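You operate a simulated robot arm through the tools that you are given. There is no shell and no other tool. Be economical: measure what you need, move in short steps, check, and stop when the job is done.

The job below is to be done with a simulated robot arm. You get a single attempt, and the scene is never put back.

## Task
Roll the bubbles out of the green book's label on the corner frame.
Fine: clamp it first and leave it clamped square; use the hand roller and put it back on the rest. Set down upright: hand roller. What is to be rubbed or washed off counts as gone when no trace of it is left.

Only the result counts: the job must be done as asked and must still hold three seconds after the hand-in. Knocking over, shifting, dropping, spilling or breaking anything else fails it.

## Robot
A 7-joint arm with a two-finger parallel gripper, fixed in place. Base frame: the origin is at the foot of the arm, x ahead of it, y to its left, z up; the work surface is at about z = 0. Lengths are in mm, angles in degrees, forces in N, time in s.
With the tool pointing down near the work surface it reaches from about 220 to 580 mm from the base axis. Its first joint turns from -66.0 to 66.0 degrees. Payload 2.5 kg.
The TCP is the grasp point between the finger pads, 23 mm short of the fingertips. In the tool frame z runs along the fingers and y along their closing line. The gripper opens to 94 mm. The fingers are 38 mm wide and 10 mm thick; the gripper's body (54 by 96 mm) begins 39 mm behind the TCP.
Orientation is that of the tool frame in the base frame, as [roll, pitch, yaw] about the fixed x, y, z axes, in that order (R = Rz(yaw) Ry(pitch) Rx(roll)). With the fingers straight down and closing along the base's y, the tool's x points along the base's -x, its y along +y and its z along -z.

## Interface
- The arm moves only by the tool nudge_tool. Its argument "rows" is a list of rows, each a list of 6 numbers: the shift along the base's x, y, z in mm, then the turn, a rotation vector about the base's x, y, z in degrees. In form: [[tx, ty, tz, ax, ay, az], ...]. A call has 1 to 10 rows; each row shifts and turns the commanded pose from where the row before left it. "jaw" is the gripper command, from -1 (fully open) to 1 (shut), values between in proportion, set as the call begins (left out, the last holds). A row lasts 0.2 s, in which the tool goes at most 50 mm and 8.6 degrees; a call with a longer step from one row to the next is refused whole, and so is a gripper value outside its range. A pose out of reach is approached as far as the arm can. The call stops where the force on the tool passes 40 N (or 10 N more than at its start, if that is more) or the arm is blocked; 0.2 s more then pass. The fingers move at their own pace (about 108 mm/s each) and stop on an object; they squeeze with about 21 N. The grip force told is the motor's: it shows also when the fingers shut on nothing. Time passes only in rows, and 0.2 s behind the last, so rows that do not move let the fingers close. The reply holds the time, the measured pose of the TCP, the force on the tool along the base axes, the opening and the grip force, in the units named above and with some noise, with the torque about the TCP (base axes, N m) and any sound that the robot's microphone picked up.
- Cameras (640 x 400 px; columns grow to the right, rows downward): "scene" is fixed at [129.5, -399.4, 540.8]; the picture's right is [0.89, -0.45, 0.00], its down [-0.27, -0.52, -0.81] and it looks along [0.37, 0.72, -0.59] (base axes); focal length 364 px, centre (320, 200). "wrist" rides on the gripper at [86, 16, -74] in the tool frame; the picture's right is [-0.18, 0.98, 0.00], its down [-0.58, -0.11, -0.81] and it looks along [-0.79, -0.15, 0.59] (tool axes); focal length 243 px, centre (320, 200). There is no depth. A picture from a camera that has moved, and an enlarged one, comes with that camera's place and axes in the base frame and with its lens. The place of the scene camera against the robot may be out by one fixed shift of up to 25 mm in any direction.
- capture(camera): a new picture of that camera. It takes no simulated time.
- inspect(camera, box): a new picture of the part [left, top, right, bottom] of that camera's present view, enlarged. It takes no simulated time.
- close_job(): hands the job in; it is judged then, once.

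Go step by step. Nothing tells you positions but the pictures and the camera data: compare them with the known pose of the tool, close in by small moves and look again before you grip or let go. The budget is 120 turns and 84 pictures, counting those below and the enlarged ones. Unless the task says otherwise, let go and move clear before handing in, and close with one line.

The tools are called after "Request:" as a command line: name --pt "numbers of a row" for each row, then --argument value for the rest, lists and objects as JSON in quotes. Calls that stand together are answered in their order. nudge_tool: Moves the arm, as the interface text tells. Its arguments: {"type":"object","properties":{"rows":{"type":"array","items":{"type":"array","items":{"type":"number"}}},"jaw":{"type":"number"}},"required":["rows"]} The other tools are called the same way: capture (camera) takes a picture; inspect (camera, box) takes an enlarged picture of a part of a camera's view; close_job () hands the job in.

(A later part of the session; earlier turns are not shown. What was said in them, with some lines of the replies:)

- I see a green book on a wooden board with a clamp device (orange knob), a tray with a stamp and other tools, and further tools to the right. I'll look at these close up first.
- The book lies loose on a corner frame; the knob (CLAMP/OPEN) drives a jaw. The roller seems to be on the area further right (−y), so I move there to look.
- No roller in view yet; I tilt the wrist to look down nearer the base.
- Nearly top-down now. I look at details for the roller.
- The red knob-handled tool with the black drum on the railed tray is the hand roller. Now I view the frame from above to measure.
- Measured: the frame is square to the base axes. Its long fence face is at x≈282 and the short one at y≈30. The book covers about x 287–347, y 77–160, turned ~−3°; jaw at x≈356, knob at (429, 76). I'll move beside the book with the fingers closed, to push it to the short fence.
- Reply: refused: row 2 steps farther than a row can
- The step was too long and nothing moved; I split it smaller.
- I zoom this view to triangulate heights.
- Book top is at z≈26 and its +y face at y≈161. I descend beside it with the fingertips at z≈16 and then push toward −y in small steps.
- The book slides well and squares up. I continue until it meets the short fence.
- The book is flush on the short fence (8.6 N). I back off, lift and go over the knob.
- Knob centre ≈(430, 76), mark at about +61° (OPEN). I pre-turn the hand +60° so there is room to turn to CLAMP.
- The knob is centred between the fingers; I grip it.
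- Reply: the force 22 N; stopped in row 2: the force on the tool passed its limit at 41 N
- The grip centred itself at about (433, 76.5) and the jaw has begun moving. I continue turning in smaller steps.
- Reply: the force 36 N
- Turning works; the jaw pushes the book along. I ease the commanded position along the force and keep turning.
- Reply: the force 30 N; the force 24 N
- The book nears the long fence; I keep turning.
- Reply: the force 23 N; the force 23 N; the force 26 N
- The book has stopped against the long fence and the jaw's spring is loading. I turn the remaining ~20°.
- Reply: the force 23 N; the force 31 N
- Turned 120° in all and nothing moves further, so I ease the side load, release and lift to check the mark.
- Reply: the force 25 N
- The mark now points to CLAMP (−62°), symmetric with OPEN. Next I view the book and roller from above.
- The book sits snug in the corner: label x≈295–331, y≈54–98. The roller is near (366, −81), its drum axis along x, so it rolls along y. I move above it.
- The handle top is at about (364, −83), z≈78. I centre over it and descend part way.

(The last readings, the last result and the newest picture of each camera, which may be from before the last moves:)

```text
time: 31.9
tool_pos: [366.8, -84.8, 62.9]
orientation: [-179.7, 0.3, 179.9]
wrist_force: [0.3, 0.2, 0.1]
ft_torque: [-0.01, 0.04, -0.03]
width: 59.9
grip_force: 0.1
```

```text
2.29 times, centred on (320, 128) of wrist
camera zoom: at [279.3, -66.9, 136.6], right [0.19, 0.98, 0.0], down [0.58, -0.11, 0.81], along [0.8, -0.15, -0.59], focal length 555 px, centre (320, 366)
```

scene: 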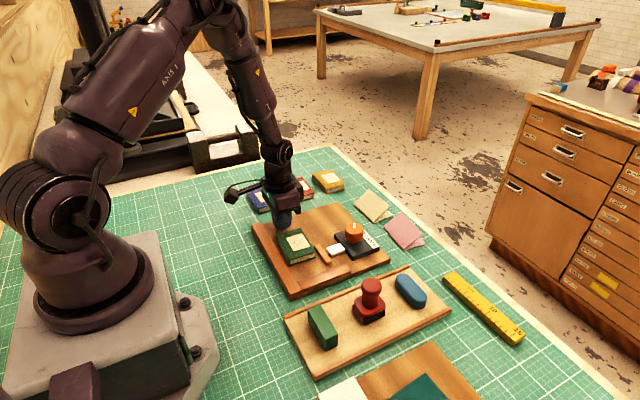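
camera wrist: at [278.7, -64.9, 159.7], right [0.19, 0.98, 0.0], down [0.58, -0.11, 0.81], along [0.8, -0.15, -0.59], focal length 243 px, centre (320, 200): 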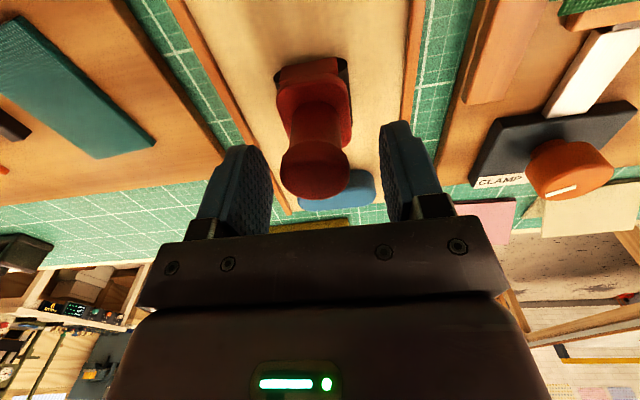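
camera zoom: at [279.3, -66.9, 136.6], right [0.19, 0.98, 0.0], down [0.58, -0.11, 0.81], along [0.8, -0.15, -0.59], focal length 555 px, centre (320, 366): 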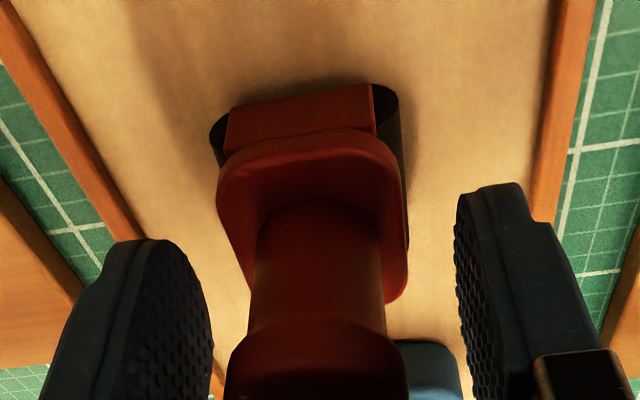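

Centred; I close on the handle.

Request:
nudge_tool --pt "0 0 0 0 0 0" --pt "0 0 0 0 0 0" --jaw 1

Request:
inspect --camera "wrist" --box '[180, 40, 460, 215]'

Request:
capture --camera "scene"

```text
time: 32.5
tool_pos: [368.1, -85.3, 63.0]
orientation: [-179.7, 0.3, 179.8]
wrist_force: [-0.1, 0.5, 0.2]
ft_torque: [0.03, 0.01, -0.01]
width: 39.5
grip_force: 20.5
```

```text
2.29 times, centred on (320, 128) of wrist
camera zoom: at [279.3, -66.9, 136.7], right [0.19, 0.98, 0.0], down [0.58, -0.11, 0.81], along [0.8, -0.15, -0.59], focal length 555 px, centre (320, 366)
```

zoom: 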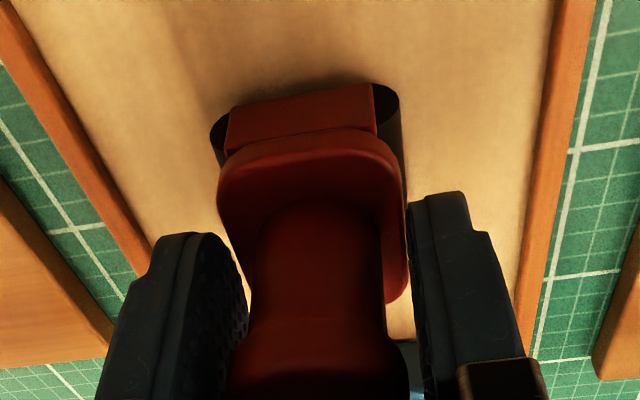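

```text
39 pictures are left
```

scene: 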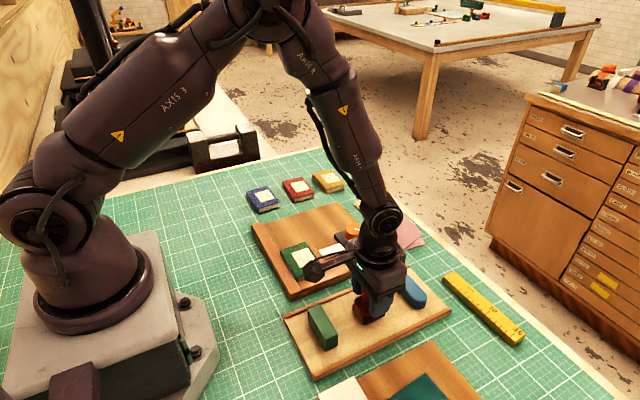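

Gripped (39.5 mm). I lift straight up.

Request:
nudge_tool --pt "0 0 3 0 0 0" --pt "0 0 7 0 0 0" --pt "0 0 20 0 0 0" --pt "0 0 30 0 0 0"

Request:
inspect --camera "scene" --box '[280, 200, 460, 312]'

Request:
capture --camera "wrist"

```text
time: 33.5
tool_pos: [366.5, -82.4, 123.8]
orientation: [-179.8, 0.3, 179.8]
wrist_force: [-0.1, 0.0, -2.0]
ft_torque: [-0.02, 0.03, 0.01]
width: 39.5
grip_force: 21.3
```

```text
3.56 times, centred on (370, 256) of scene
camera zoom: at [129.5, -399.4, 540.8], right [0.89, -0.45, 0.0], down [-0.27, -0.52, -0.81], along [0.37, 0.72, -0.59], focal length 1293 px, centre (142, 1)
```

zoom: 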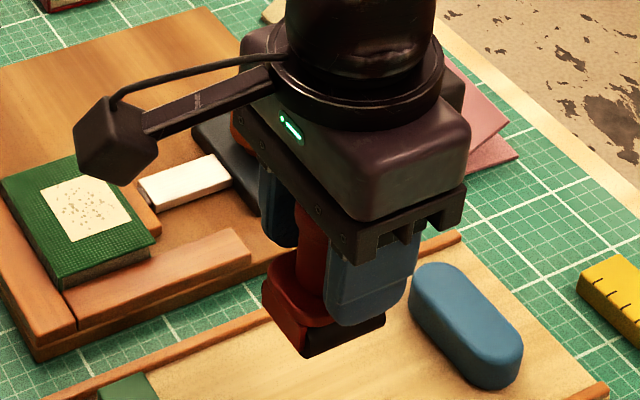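

```text
37 pictures are left
camera wrist: at [279.3, -64.7, 198.0], right [0.19, 0.98, 0.0], down [0.58, -0.11, 0.81], along [0.8, -0.15, -0.59], focal length 243 px, centre (320, 200)
```

wrist: 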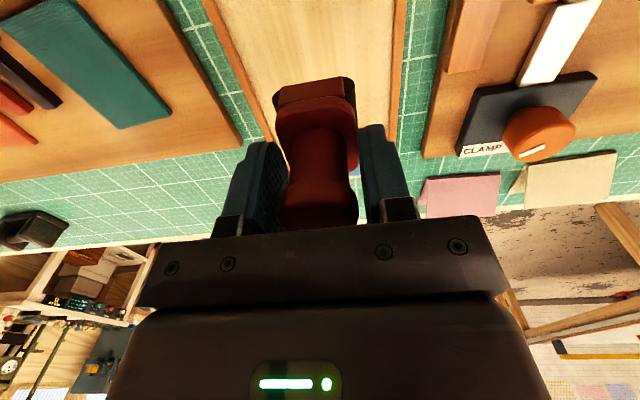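

The roller is held upright. I carry it over the start of the label, at y≈48, and correct its ~3° yaw.

Request:
nudge_tool --pt "-8 20 10 0 0 -1" --pt "-10 30 0 0 0 -1" --pt "-12 30 0 0 0 -1" --pt "-12 30 0 0 0 0" --pt "-10 20 0 0 0 0" --pt "0 0 -15 0 0 0" --pt "0 0 -15 0 0 0"

Request:
inspect --camera "scene" --box '[240, 180, 400, 280]'

Request:
inspect --camera "wrist" --box '[160, 20, 480, 220]'

```text
time: 35.1
tool_pos: [317.3, 44.6, 103.3]
orientation: [-179.6, 0.3, 176.9]
wrist_force: [0.2, -0.5, -1.2]
ft_torque: [0.0, -0.02, 0.01]
width: 39.7
grip_force: 21.2
```

```text
4.00 times, centred on (320, 230) of scene
camera zoom: at [129.5, -399.4, 540.8], right [0.89, -0.45, 0.0], down [-0.27, -0.52, -0.81], along [0.37, 0.72, -0.59], focal length 1454 px, centre (320, 80)
```

zoom: 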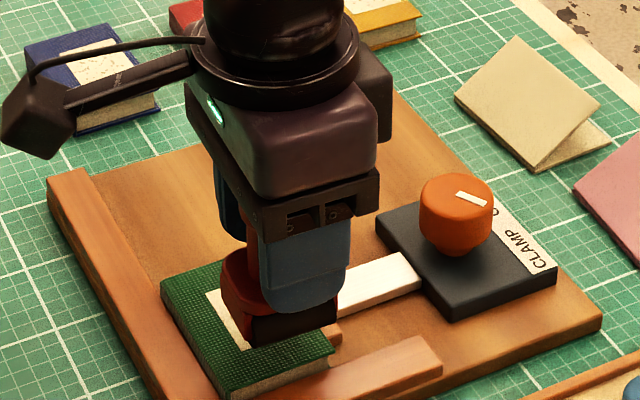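

```text
2.00 times, centred on (320, 120) of wrist
camera zoom: at [230.5, 67.8, 177.3], right [0.24, 0.97, 0.0], down [0.57, -0.14, 0.81], along [0.79, -0.19, -0.59], focal length 485 px, centre (320, 360)
```

zoom: 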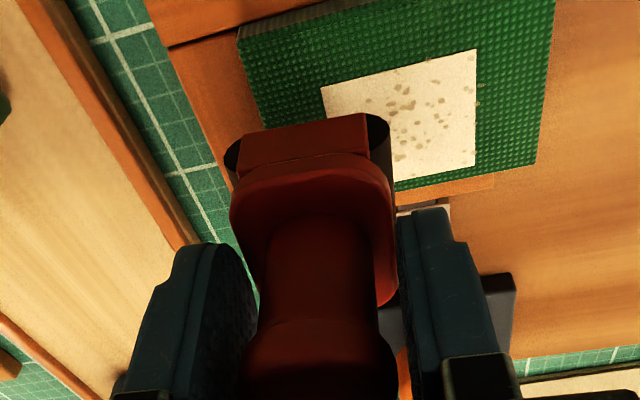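

The roller spans x≈293–337, covering the label width. I lower until contact.

Request:
nudge_tool --pt "-1 0 -10 0 0 0" --pt "0 0 -6 0 0 0" --pt "0 0 -2 0 0 0" --pt "0 0 -2 0 0 0"

Request:
inspect --camera "scene" --box '[260, 210, 360, 273]'

```text
time: 36.1
tool_pos: [314.2, 46.1, 83.3]
orientation: [-179.7, 0.3, 176.9]
wrist_force: [0.9, 0.6, -0.9]
ft_torque: [0.02, 0.05, 0.03]
width: 39.4
grip_force: 21.6
```

```text
6.35 times, centred on (310, 242) of scene
camera zoom: at [129.5, -399.4, 540.8], right [0.89, -0.45, 0.0], down [-0.27, -0.52, -0.81], along [0.37, 0.72, -0.59], focal length 2308 px, centre (384, -64)
```

zoom: 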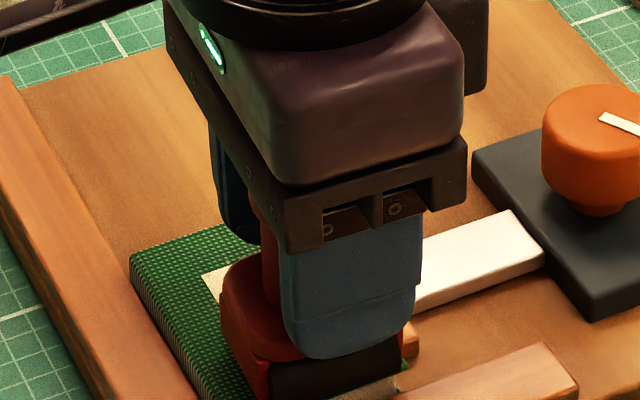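

Request:
nudge_tool --pt "0 0 -1 0 0 0" --pt "0 0 -1 0 0 0"

Request:
nudge_tool --pt "0 0 -1 0 0 0" --pt "0 0 -1 0 0 0"

```text
time: 36.7
tool_pos: [313.2, 45.8, 81.6]
orientation: [-179.7, 0.3, 176.8]
wrist_force: [-2.7, 0.8, 12.5]
ft_torque: [0.01, 0.23, 0.0]
width: 39.6
grip_force: 21.5
```

```text
time: 37.3
tool_pos: [313.9, 47.1, 80.0]
orientation: [-179.7, 0.5, 176.9]
wrist_force: [0.6, -3.3, 19.8]
ft_torque: [-0.05, -0.05, 0.05]
width: 40.0
grip_force: 20.9
```

Contact with about 20 N. I roll along +y over the label.

Request:
nudge_tool --pt "0 6 0 0 0 0" --pt "0 6 0 0 0 0" --pt "0 6 0 0 0 0" --pt "0 6 0 0 0 0" --pt "0 6 0 0 0 0" --pt "0 6 0 0 0 0" --pt "0 6 0 0 0 0" --pt "0 6 0 0 0 0" --pt "0 6 0 0 0 0"

Request:
inspect --camera "scene" --box '[260, 200, 380, 275]'

Request:
inspect --camera "wrist" --box '[100, 20, 420, 220]'

```text
time: 39.3
tool_pos: [313.0, 99.9, 79.5]
orientation: [-179.7, 0.2, 176.9]
wrist_force: [0.2, -0.6, -2.0]
ft_torque: [-0.02, -0.02, 0.02]
width: 39.6
grip_force: 20.8
```

```text
5.33 times, centred on (320, 238) of scene
camera zoom: at [129.5, -399.4, 540.8], right [0.89, -0.45, 0.0], down [-0.27, -0.52, -0.81], along [0.37, 0.72, -0.59], focal length 1939 px, centre (320, 0)
```

zoom: 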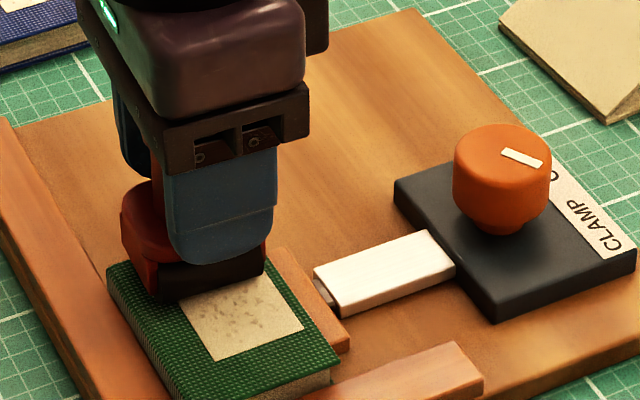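

```text
2.00 times, centred on (260, 120) of wrist
camera zoom: at [226.6, 122.0, 154.1], right [0.24, 0.97, 0.0], down [0.57, -0.14, 0.81], along [0.79, -0.19, -0.59], focal length 485 px, centre (440, 360)
```

zoom: 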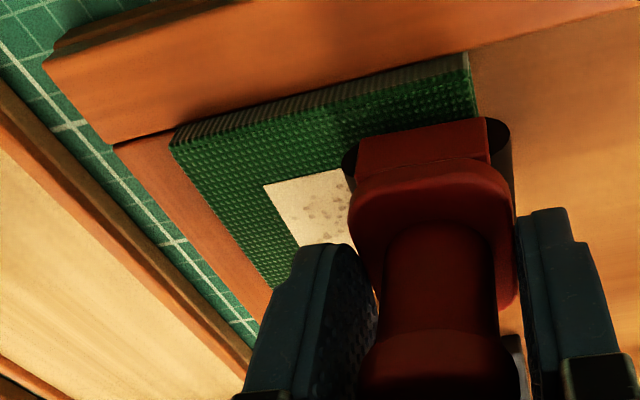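

The bubbles are fainter but contact was lost by the end. I lower again here and roll back.

Request:
nudge_tool --pt "0 0 -0.7 0 0 0" --pt "0 0 -0.7 0 0 0"

Request:
nudge_tool --pt "0 0 -0.6 0 0 0"

```text
time: 39.9
tool_pos: [313.8, 100.4, 78.4]
orientation: [-179.8, 0.3, 176.8]
wrist_force: [-5.6, 0.3, 19.9]
ft_torque: [-0.04, 0.13, -0.02]
width: 39.8
grip_force: 20.9
```

```text
time: 40.3
tool_pos: [313.9, 100.3, 77.8]
orientation: [-179.8, 0.4, 176.9]
wrist_force: [-3.4, -0.5, 19.0]
ft_torque: [0.01, 0.08, -0.01]
width: 39.4
grip_force: 21.2
```

Request:
nudge_tool --pt "0 -6 0 0 0 0" --pt "0 -6 0 0 0 0" --pt "0 -6 0 0 0 0" --pt "0 -6 0 0 0 0"

Request:
nudge_tool --pt "0 -6 -0.2 0 0 0" --pt "0 -6 -0.2 0 0 0" --pt "0 -6 0 0 0 0" --pt "0 -6 0 0 0 0"

Request:
inspect --camera "wrist" --box '[200, 20, 480, 195]'

```text
time: 41.3
tool_pos: [313.4, 76.1, 77.3]
orientation: [-179.8, 0.4, 177.0]
wrist_force: [2.2, 7.6, 17.2]
ft_torque: [0.22, -0.09, 0.03]
width: 39.9
grip_force: 21.3
```

```text
time: 42.3
tool_pos: [314.0, 51.4, 77.1]
orientation: [-179.6, 0.4, 176.9]
wrist_force: [0.6, 4.3, 11.6]
ft_torque: [0.21, -0.1, 0.05]
width: 39.5
grip_force: 21.3
```

```text
2.29 times, centred on (340, 108) of wrist
camera zoom: at [227.3, 74.0, 151.5], right [0.24, 0.97, 0.0], down [0.57, -0.14, 0.81], along [0.79, -0.19, -0.59], focal length 555 px, centre (274, 411)
```

zoom: 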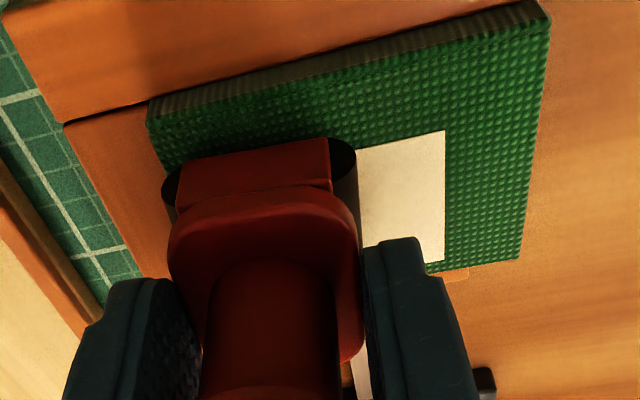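

The visible part of the label is clean. I make one more pass toward +y, lifting slightly and shifting x by +2.

Request:
nudge_tool --pt "0 0 3 0 0 0" --pt "2 -3 0 0 0 0" --pt "0 0 -2 0 0 0" --pt "0 0 -1.3 0 0 0"

Request:
nudge_tool --pt "0 6 -0.3 0 0 0" --pt "0 6 0 0 0 0" --pt "0 6 -0.2 0 0 0" --pt "0 6 0 0 0 0" --pt "0 6 0 0 0 0"

Request:
nudge_tool --pt "0 6 -0.2 0 0 0" --pt "0 6 0 0 0 0" --pt "0 6 -0.2 0 0 0" --pt "0 6 0 0 0 0"

Request:
inspect --camera "scene" --box '[260, 200, 380, 275]'

```text
time: 43.3
tool_pos: [316.5, 50.1, 77.8]
orientation: [-179.8, 0.3, 176.9]
wrist_force: [-5.0, -1.8, 18.1]
ft_torque: [-0.03, 0.1, -0.02]
width: 39.8
grip_force: 20.9
```

```text
time: 44.5
tool_pos: [315.5, 80.8, 75.4]
orientation: [-179.7, 0.2, 177.0]
wrist_force: [-0.9, -1.9, 5.8]
ft_torque: [-0.07, -0.12, -0.02]
width: 39.7
grip_force: 20.9
```

```text
time: 45.5
tool_pos: [315.2, 103.2, 75.0]
orientation: [-179.6, 0.5, 176.8]
wrist_force: [1.9, -8.5, 19.5]
ft_torque: [-0.26, -0.12, -0.02]
width: 39.7
grip_force: 20.1
```

```text
5.33 times, centred on (320, 238) of scene
camera zoom: at [129.4, -399.4, 540.8], right [0.89, -0.45, 0.0], down [-0.27, -0.52, -0.81], along [0.37, 0.72, -0.59], focal length 1939 px, centre (320, 0)
```

zoom: 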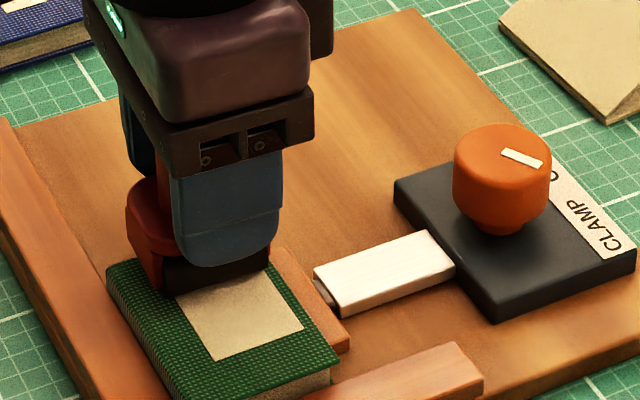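

Clean where visible. One return pass shifted to −x, then lift and inspect the whole label.

Request:
nudge_tool --pt "0 0 3 0 0 0" --pt "-5 2 0 0 0 0" --pt "0 0 -2 0 0 0" --pt "0 0 -1.3 0 0 0"

Request:
nudge_tool --pt "0 -6 -0.2 0 0 0" --pt "0 -6 0 0 0 0" --pt "0 -6 -0.2 0 0 0" --pt "0 -6 0 0 0 0" --pt "0 -6 -0.2 0 0 0" --pt "0 -6 0 0 0 0" --pt "0 -6 -0.2 0 0 0" --pt "0 -6 0 0 0 0" --pt "0 -6 0 0 0 0"

Request:
nudge_tool --pt "0 0 20 0 0 0" --pt "0 -10 30 0 0 0" --pt "10 -25 10 0 0 0" --pt "10 -25 0 0 0 0"

Request:
inspect --camera "scene" --box '[250, 210, 370, 285]'

Request:
capture --camera "wrist"

```text
time: 46.5
tool_pos: [310.5, 104.2, 74.2]
orientation: [-179.7, 0.2, 176.9]
wrist_force: [-4.2, -2.4, 12.4]
ft_torque: [-0.04, -0.02, -0.02]
width: 39.5
grip_force: 21.0
```

```text
time: 48.5
tool_pos: [309.8, 51.4, 74.9]
orientation: [-179.8, 0.2, 176.8]
wrist_force: [0.0, 7.9, 15.6]
ft_torque: [0.22, -0.09, 0.01]
width: 39.6
grip_force: 20.8
```

```text
time: 49.5
tool_pos: [332.1, -9.6, 135.6]
orientation: [-179.7, 0.3, 176.8]
wrist_force: [-0.7, -0.1, -2.0]
ft_torque: [0.03, -0.01, 0.0]
width: 39.6
grip_force: 21.0
```

```text
5.33 times, centred on (310, 248) of scene
camera zoom: at [129.5, -399.4, 540.8], right [0.89, -0.45, 0.0], down [-0.27, -0.52, -0.81], along [0.37, 0.72, -0.59], focal length 1939 px, centre (373, -53)
```

zoom: 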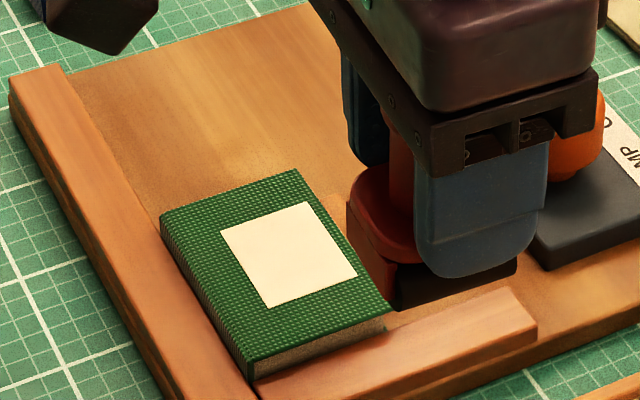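

```text
28 pictures are left
camera wrist: at [246.5, 13.9, 209.4], right [0.24, 0.97, 0.0], down [0.57, -0.14, 0.81], along [0.79, -0.19, -0.59], focal length 243 px, centre (320, 200)
```

wrist: 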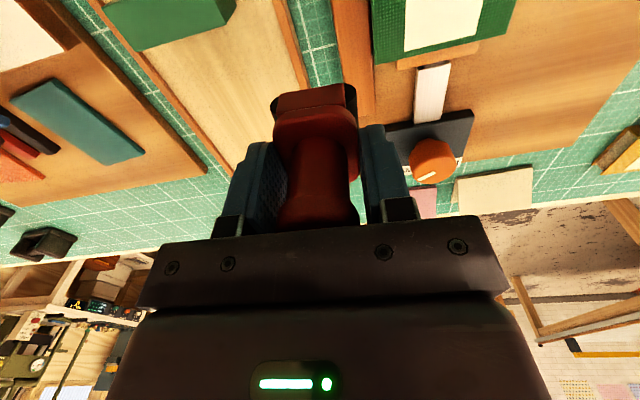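

The label is spotless. I carry the roller back over its spot on the tray.

Request:
inspect --camera "wrist" --box '[360, 0, 520, 100]'

Request:
nudge_tool --pt "12 -25 0 0 0 1" --pt "12 -25 0 0 0 1" --pt "11 -25 0 0 0 1" --pt "0 0 -15 0 0 0" --pt "0 0 -20 0 0 0"

Request:
capture --camera "wrist"

Request:
inspect --camera "scene" --box '[280, 220, 460, 332]'

```text
4.00 times, centred on (440, 50) of wrist
camera zoom: at [246.5, 13.9, 209.4], right [0.24, 0.97, 0.0], down [0.57, -0.14, 0.81], along [0.79, -0.19, -0.59], focal length 970 px, centre (-160, 800)
```

zoom: 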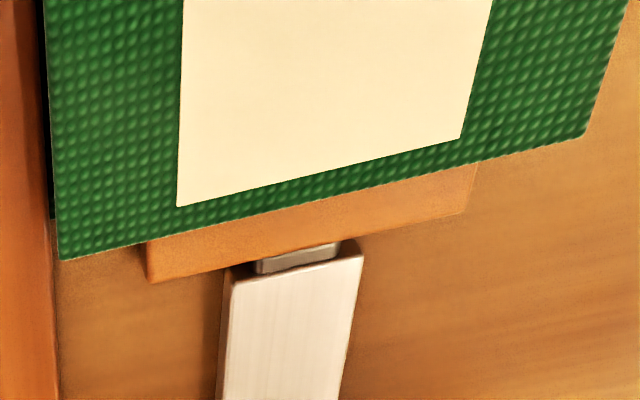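

```text
time: 50.7
tool_pos: [366.1, -86.8, 97.0]
orientation: [-179.7, 0.3, 179.9]
wrist_force: [-0.5, 0.4, -2.0]
ft_torque: [0.02, -0.01, 0.0]
width: 39.6
grip_force: 21.4
```

```text
26 pictures are left
camera wrist: at [279.1, -68.2, 171.0], right [0.19, 0.98, 0.0], down [0.58, -0.11, 0.81], along [0.8, -0.15, -0.59], focal length 243 px, centre (320, 200)
```

wrist: 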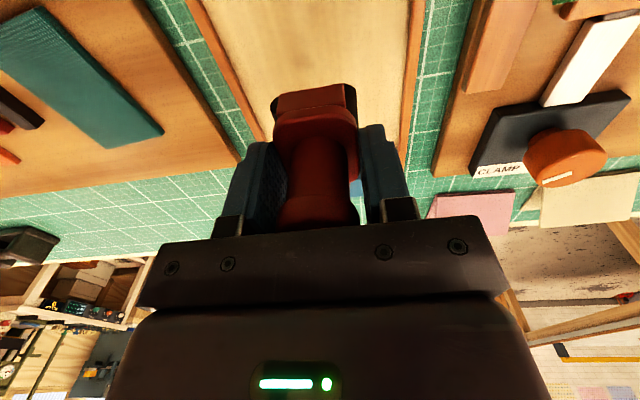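

```text
3.56 times, centred on (370, 276) of scene
camera zoom: at [129.5, -399.4, 540.8], right [0.89, -0.45, 0.0], down [-0.27, -0.52, -0.81], along [0.37, 0.72, -0.59], focal length 1293 px, centre (142, -70)
```

zoom: 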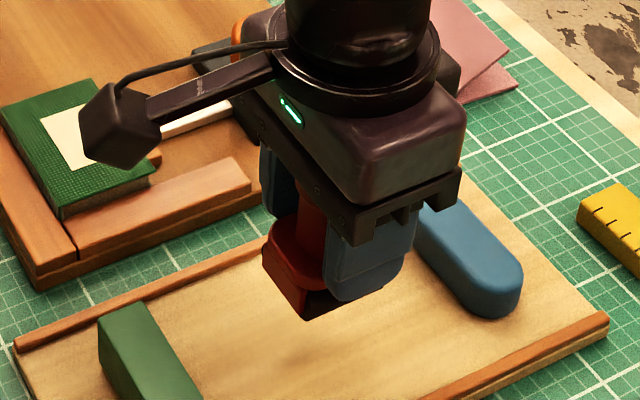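

I lower the roller onto the tray, slowly at the end.

Request:
nudge_tool --pt "0 1 -15 0 0 0" --pt "0 0 -15 0 0 0" --pt "0 0 -4 0 0 0"

Request:
nudge_tool --pt "0 0 -1 0 0 0" --pt "0 0 -1 0 0 0" --pt "0 0 -1 0 0 0"

```text
time: 51.5
tool_pos: [367.1, -83.5, 63.5]
orientation: [-179.8, 0.3, 179.8]
wrist_force: [-0.7, -0.7, -1.3]
ft_torque: [0.02, 0.01, 0.02]
width: 39.7
grip_force: 21.1
```

```text
time: 52.3
tool_pos: [365.5, -82.6, 61.3]
orientation: [-179.6, 0.3, 180.0]
wrist_force: [-0.3, 0.2, -1.6]
ft_torque: [0.01, -0.01, -0.01]
width: 39.4
grip_force: 20.9
```

Request:
nudge_tool --pt "0 0 -1 0 0 0" --pt "0 0 -1 0 0 0"

Request:
nudge_tool --pt "0 0 -1 0 0 0"

Request:
nudge_tool --pt "0 0 -1 0 0 0"

```text
time: 52.9
tool_pos: [364.8, -82.8, 60.1]
orientation: [-179.6, 0.4, 179.9]
wrist_force: [0.8, 0.3, -1.3]
ft_torque: [0.0, 0.0, -0.01]
width: 39.6
grip_force: 20.4
```

```text
time: 53.3
tool_pos: [365.1, -82.1, 57.8]
orientation: [-179.7, 0.3, 179.9]
wrist_force: [-0.2, -0.1, -2.0]
ft_torque: [-0.02, 0.02, -0.02]
width: 39.5
grip_force: 21.1
```

```text
time: 53.7
tool_pos: [366.1, -83.4, 58.0]
orientation: [-179.8, 0.4, 180.0]
wrist_force: [0.3, -0.2, -1.4]
ft_torque: [0.0, -0.01, -0.01]
width: 39.5
grip_force: 20.7
```

Request:
nudge_tool --pt "0 0 -1 0 0 0"

Request:
nudge_tool --pt "0 0 -0.7 0 0 0"

Request:
nudge_tool --pt "0 0 -0.7 0 0 0"

```text
time: 54.1
tool_pos: [365.9, -83.2, 56.2]
orientation: [-179.8, 0.3, 179.9]
wrist_force: [0.4, 0.6, -1.2]
ft_torque: [0.01, -0.02, 0.02]
width: 39.7
grip_force: 20.7
```

```text
time: 54.5
tool_pos: [365.5, -82.5, 55.8]
orientation: [-179.7, 0.3, 179.9]
wrist_force: [0.2, -0.2, -2.1]
ft_torque: [0.0, -0.02, -0.02]
width: 39.7
grip_force: 20.8
```

```text
time: 54.9
tool_pos: [365.9, -81.9, 55.0]
orientation: [-179.6, 0.3, 179.9]
wrist_force: [-0.1, 0.4, -1.7]
ft_torque: [0.02, -0.03, -0.01]
width: 39.6
grip_force: 21.0
```

Still no contact; I check visually.

Request:
inspect --camera "scene" --box '[310, 250, 430, 325]'

Request:
nudge_tool --pt "0 0 -0.7 0 0 0"

```text
5.33 times, centred on (370, 288) of scene
camera zoom: at [129.5, -399.4, 540.8], right [0.89, -0.45, 0.0], down [-0.27, -0.52, -0.81], along [0.37, 0.72, -0.59], focal length 1939 px, centre (53, -267)
```

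zoom: 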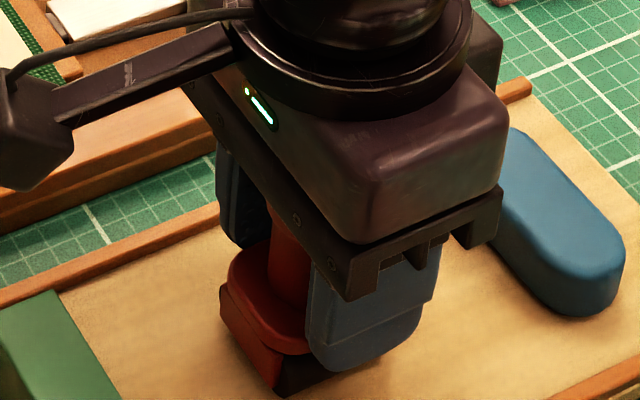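

```text
time: 55.3
tool_pos: [365.9, -83.5, 54.8]
orientation: [-179.7, 0.3, 179.9]
wrist_force: [-1.9, 0.3, 1.9]
ft_torque: [0.01, -0.01, 0.01]
width: 39.3
grip_force: 21.4
```

Contact has begun. I add a touch more, release, and lift clear.

Request:
nudge_tool --pt "0 0 -0.3 0 0 0"

Request:
nudge_tool --pt "0 0 0 0 0 0" --pt "0 0 0 0 0 0" --jaw -0.2

Request:
nudge_tool --pt "0 0 10 0 0 0" --pt "0 0 20 0 0 0" --pt "0 0 30 0 0 0" --pt "0 0 40 0 0 0" --pt "0 0 40 0 0 0"

Request:
capture --camera "scene"

Request:
inspect --camera "scene" --box '[300, 240, 460, 340]'

```text
time: 55.7
tool_pos: [365.9, -83.5, 54.4]
orientation: [-179.7, 0.3, 179.8]
wrist_force: [-3.2, 1.4, 7.6]
ft_torque: [-0.04, -0.05, -0.05]
width: 39.4
grip_force: 21.4
```

```text
time: 56.3
tool_pos: [366.6, -82.9, 54.7]
orientation: [-179.7, 0.2, 179.9]
wrist_force: [0.8, 0.6, 1.1]
ft_torque: [0.01, 0.0, -0.02]
width: 56.3
grip_force: 0.0
```

```text
time: 57.5
tool_pos: [364.6, -80.9, 192.9]
orientation: [-179.7, 0.1, 180.0]
wrist_force: [-0.1, 0.5, 0.0]
ft_torque: [-0.01, 0.0, 0.0]
width: 56.5
grip_force: 0.1
```

```text
23 pictures are left
```

scene: 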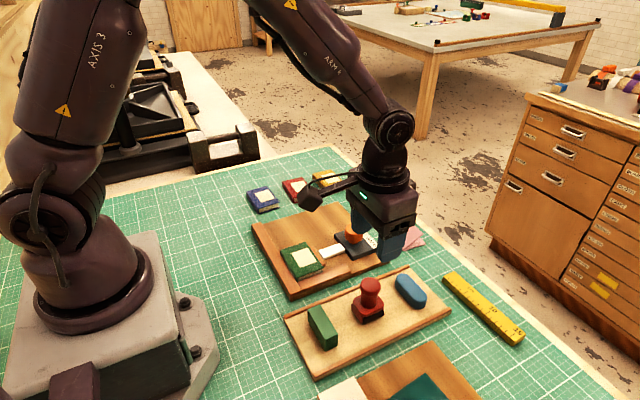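

```text
4.00 times, centred on (380, 290) of scene
camera zoom: at [129.5, -399.4, 540.8], right [0.89, -0.45, 0.0], down [-0.27, -0.52, -0.81], along [0.37, 0.72, -0.59], focal length 1454 px, centre (80, -160)
```

zoom: 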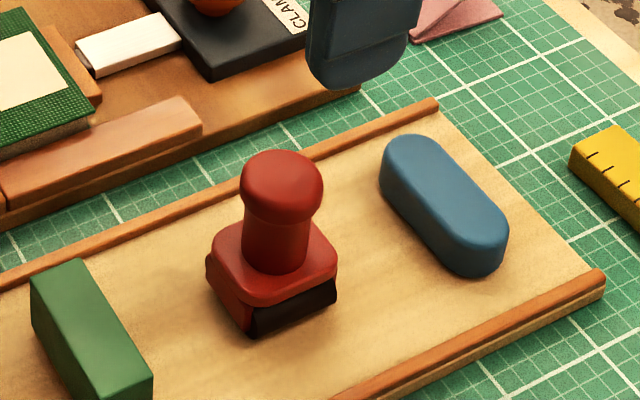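

The roller stands upright on its rest. Now I check the book's seat against both fences from above.

Request:
nudge_tool --pt "-5 28 10 0 8 0" --pt "-5 28 10 0 8 0" --pt "-5 28 10 0 8 0" --pt "-5 28 10 0 8 0" --pt "-5 28 10 0 8 0"

Request:
capture --camera "wrist"

Request:
inspect --camera "wrist" --box '[220, 30, 380, 130]'

```text
time: 58.7
tool_pos: [341.5, 59.1, 244.5]
orientation: [-179.7, -39.7, 179.8]
wrist_force: [-0.6, -0.1, 0.5]
ft_torque: [0.0, -0.04, 0.02]
width: 56.6
grip_force: 0.0
```

```text
21 pictures are left
camera wrist: at [323.3, 76.8, 357.3], right [0.14, 0.98, -0.12], down [0.96, -0.11, 0.25], along [0.23, -0.15, -0.96], focal length 243 px, centre (320, 200)
```

wrist: 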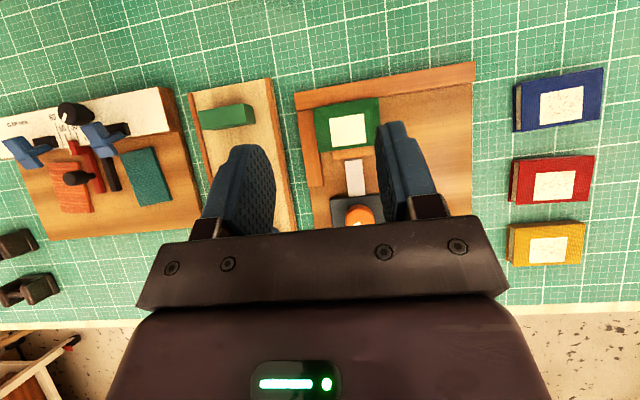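

```text
4.00 times, centred on (300, 80) of wrist
camera zoom: at [323.3, 76.8, 357.3], right [0.14, 0.98, -0.12], down [0.96, -0.11, 0.25], along [0.23, -0.15, -0.96], focal length 970 px, centre (400, 680)
```

zoom: 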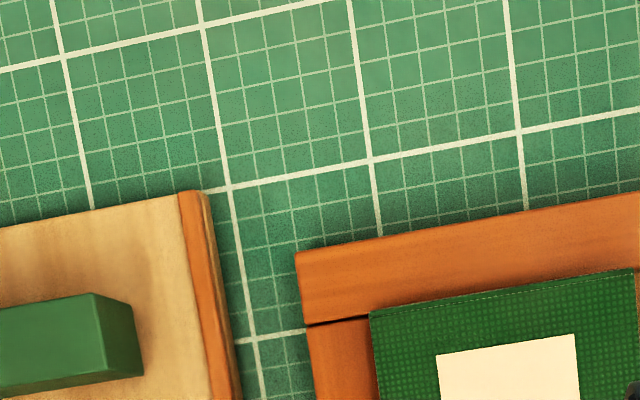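

Request:
inspect --camera "wrist" --box '[280, 80, 400, 155]'

```text
5.33 times, centred on (340, 118) of wrist
camera zoom: at [323.3, 76.8, 357.3], right [0.14, 0.98, -0.12], down [0.96, -0.11, 0.25], along [0.23, -0.15, -0.96], focal length 1294 px, centre (213, 640)
```

zoom: 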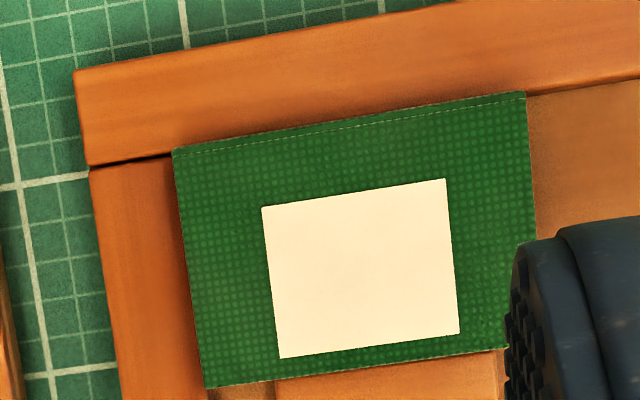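

The book sits square against both fences, the jaw is closed, the label is clean, and the roller stands upright on its rest. I hand in.

Request:
close_job

```text
The job is handed in.
```

The green book is clamped square in the corner frame, its label is rolled with no bubbles left to see, and the hand roller is back upright on its rest.
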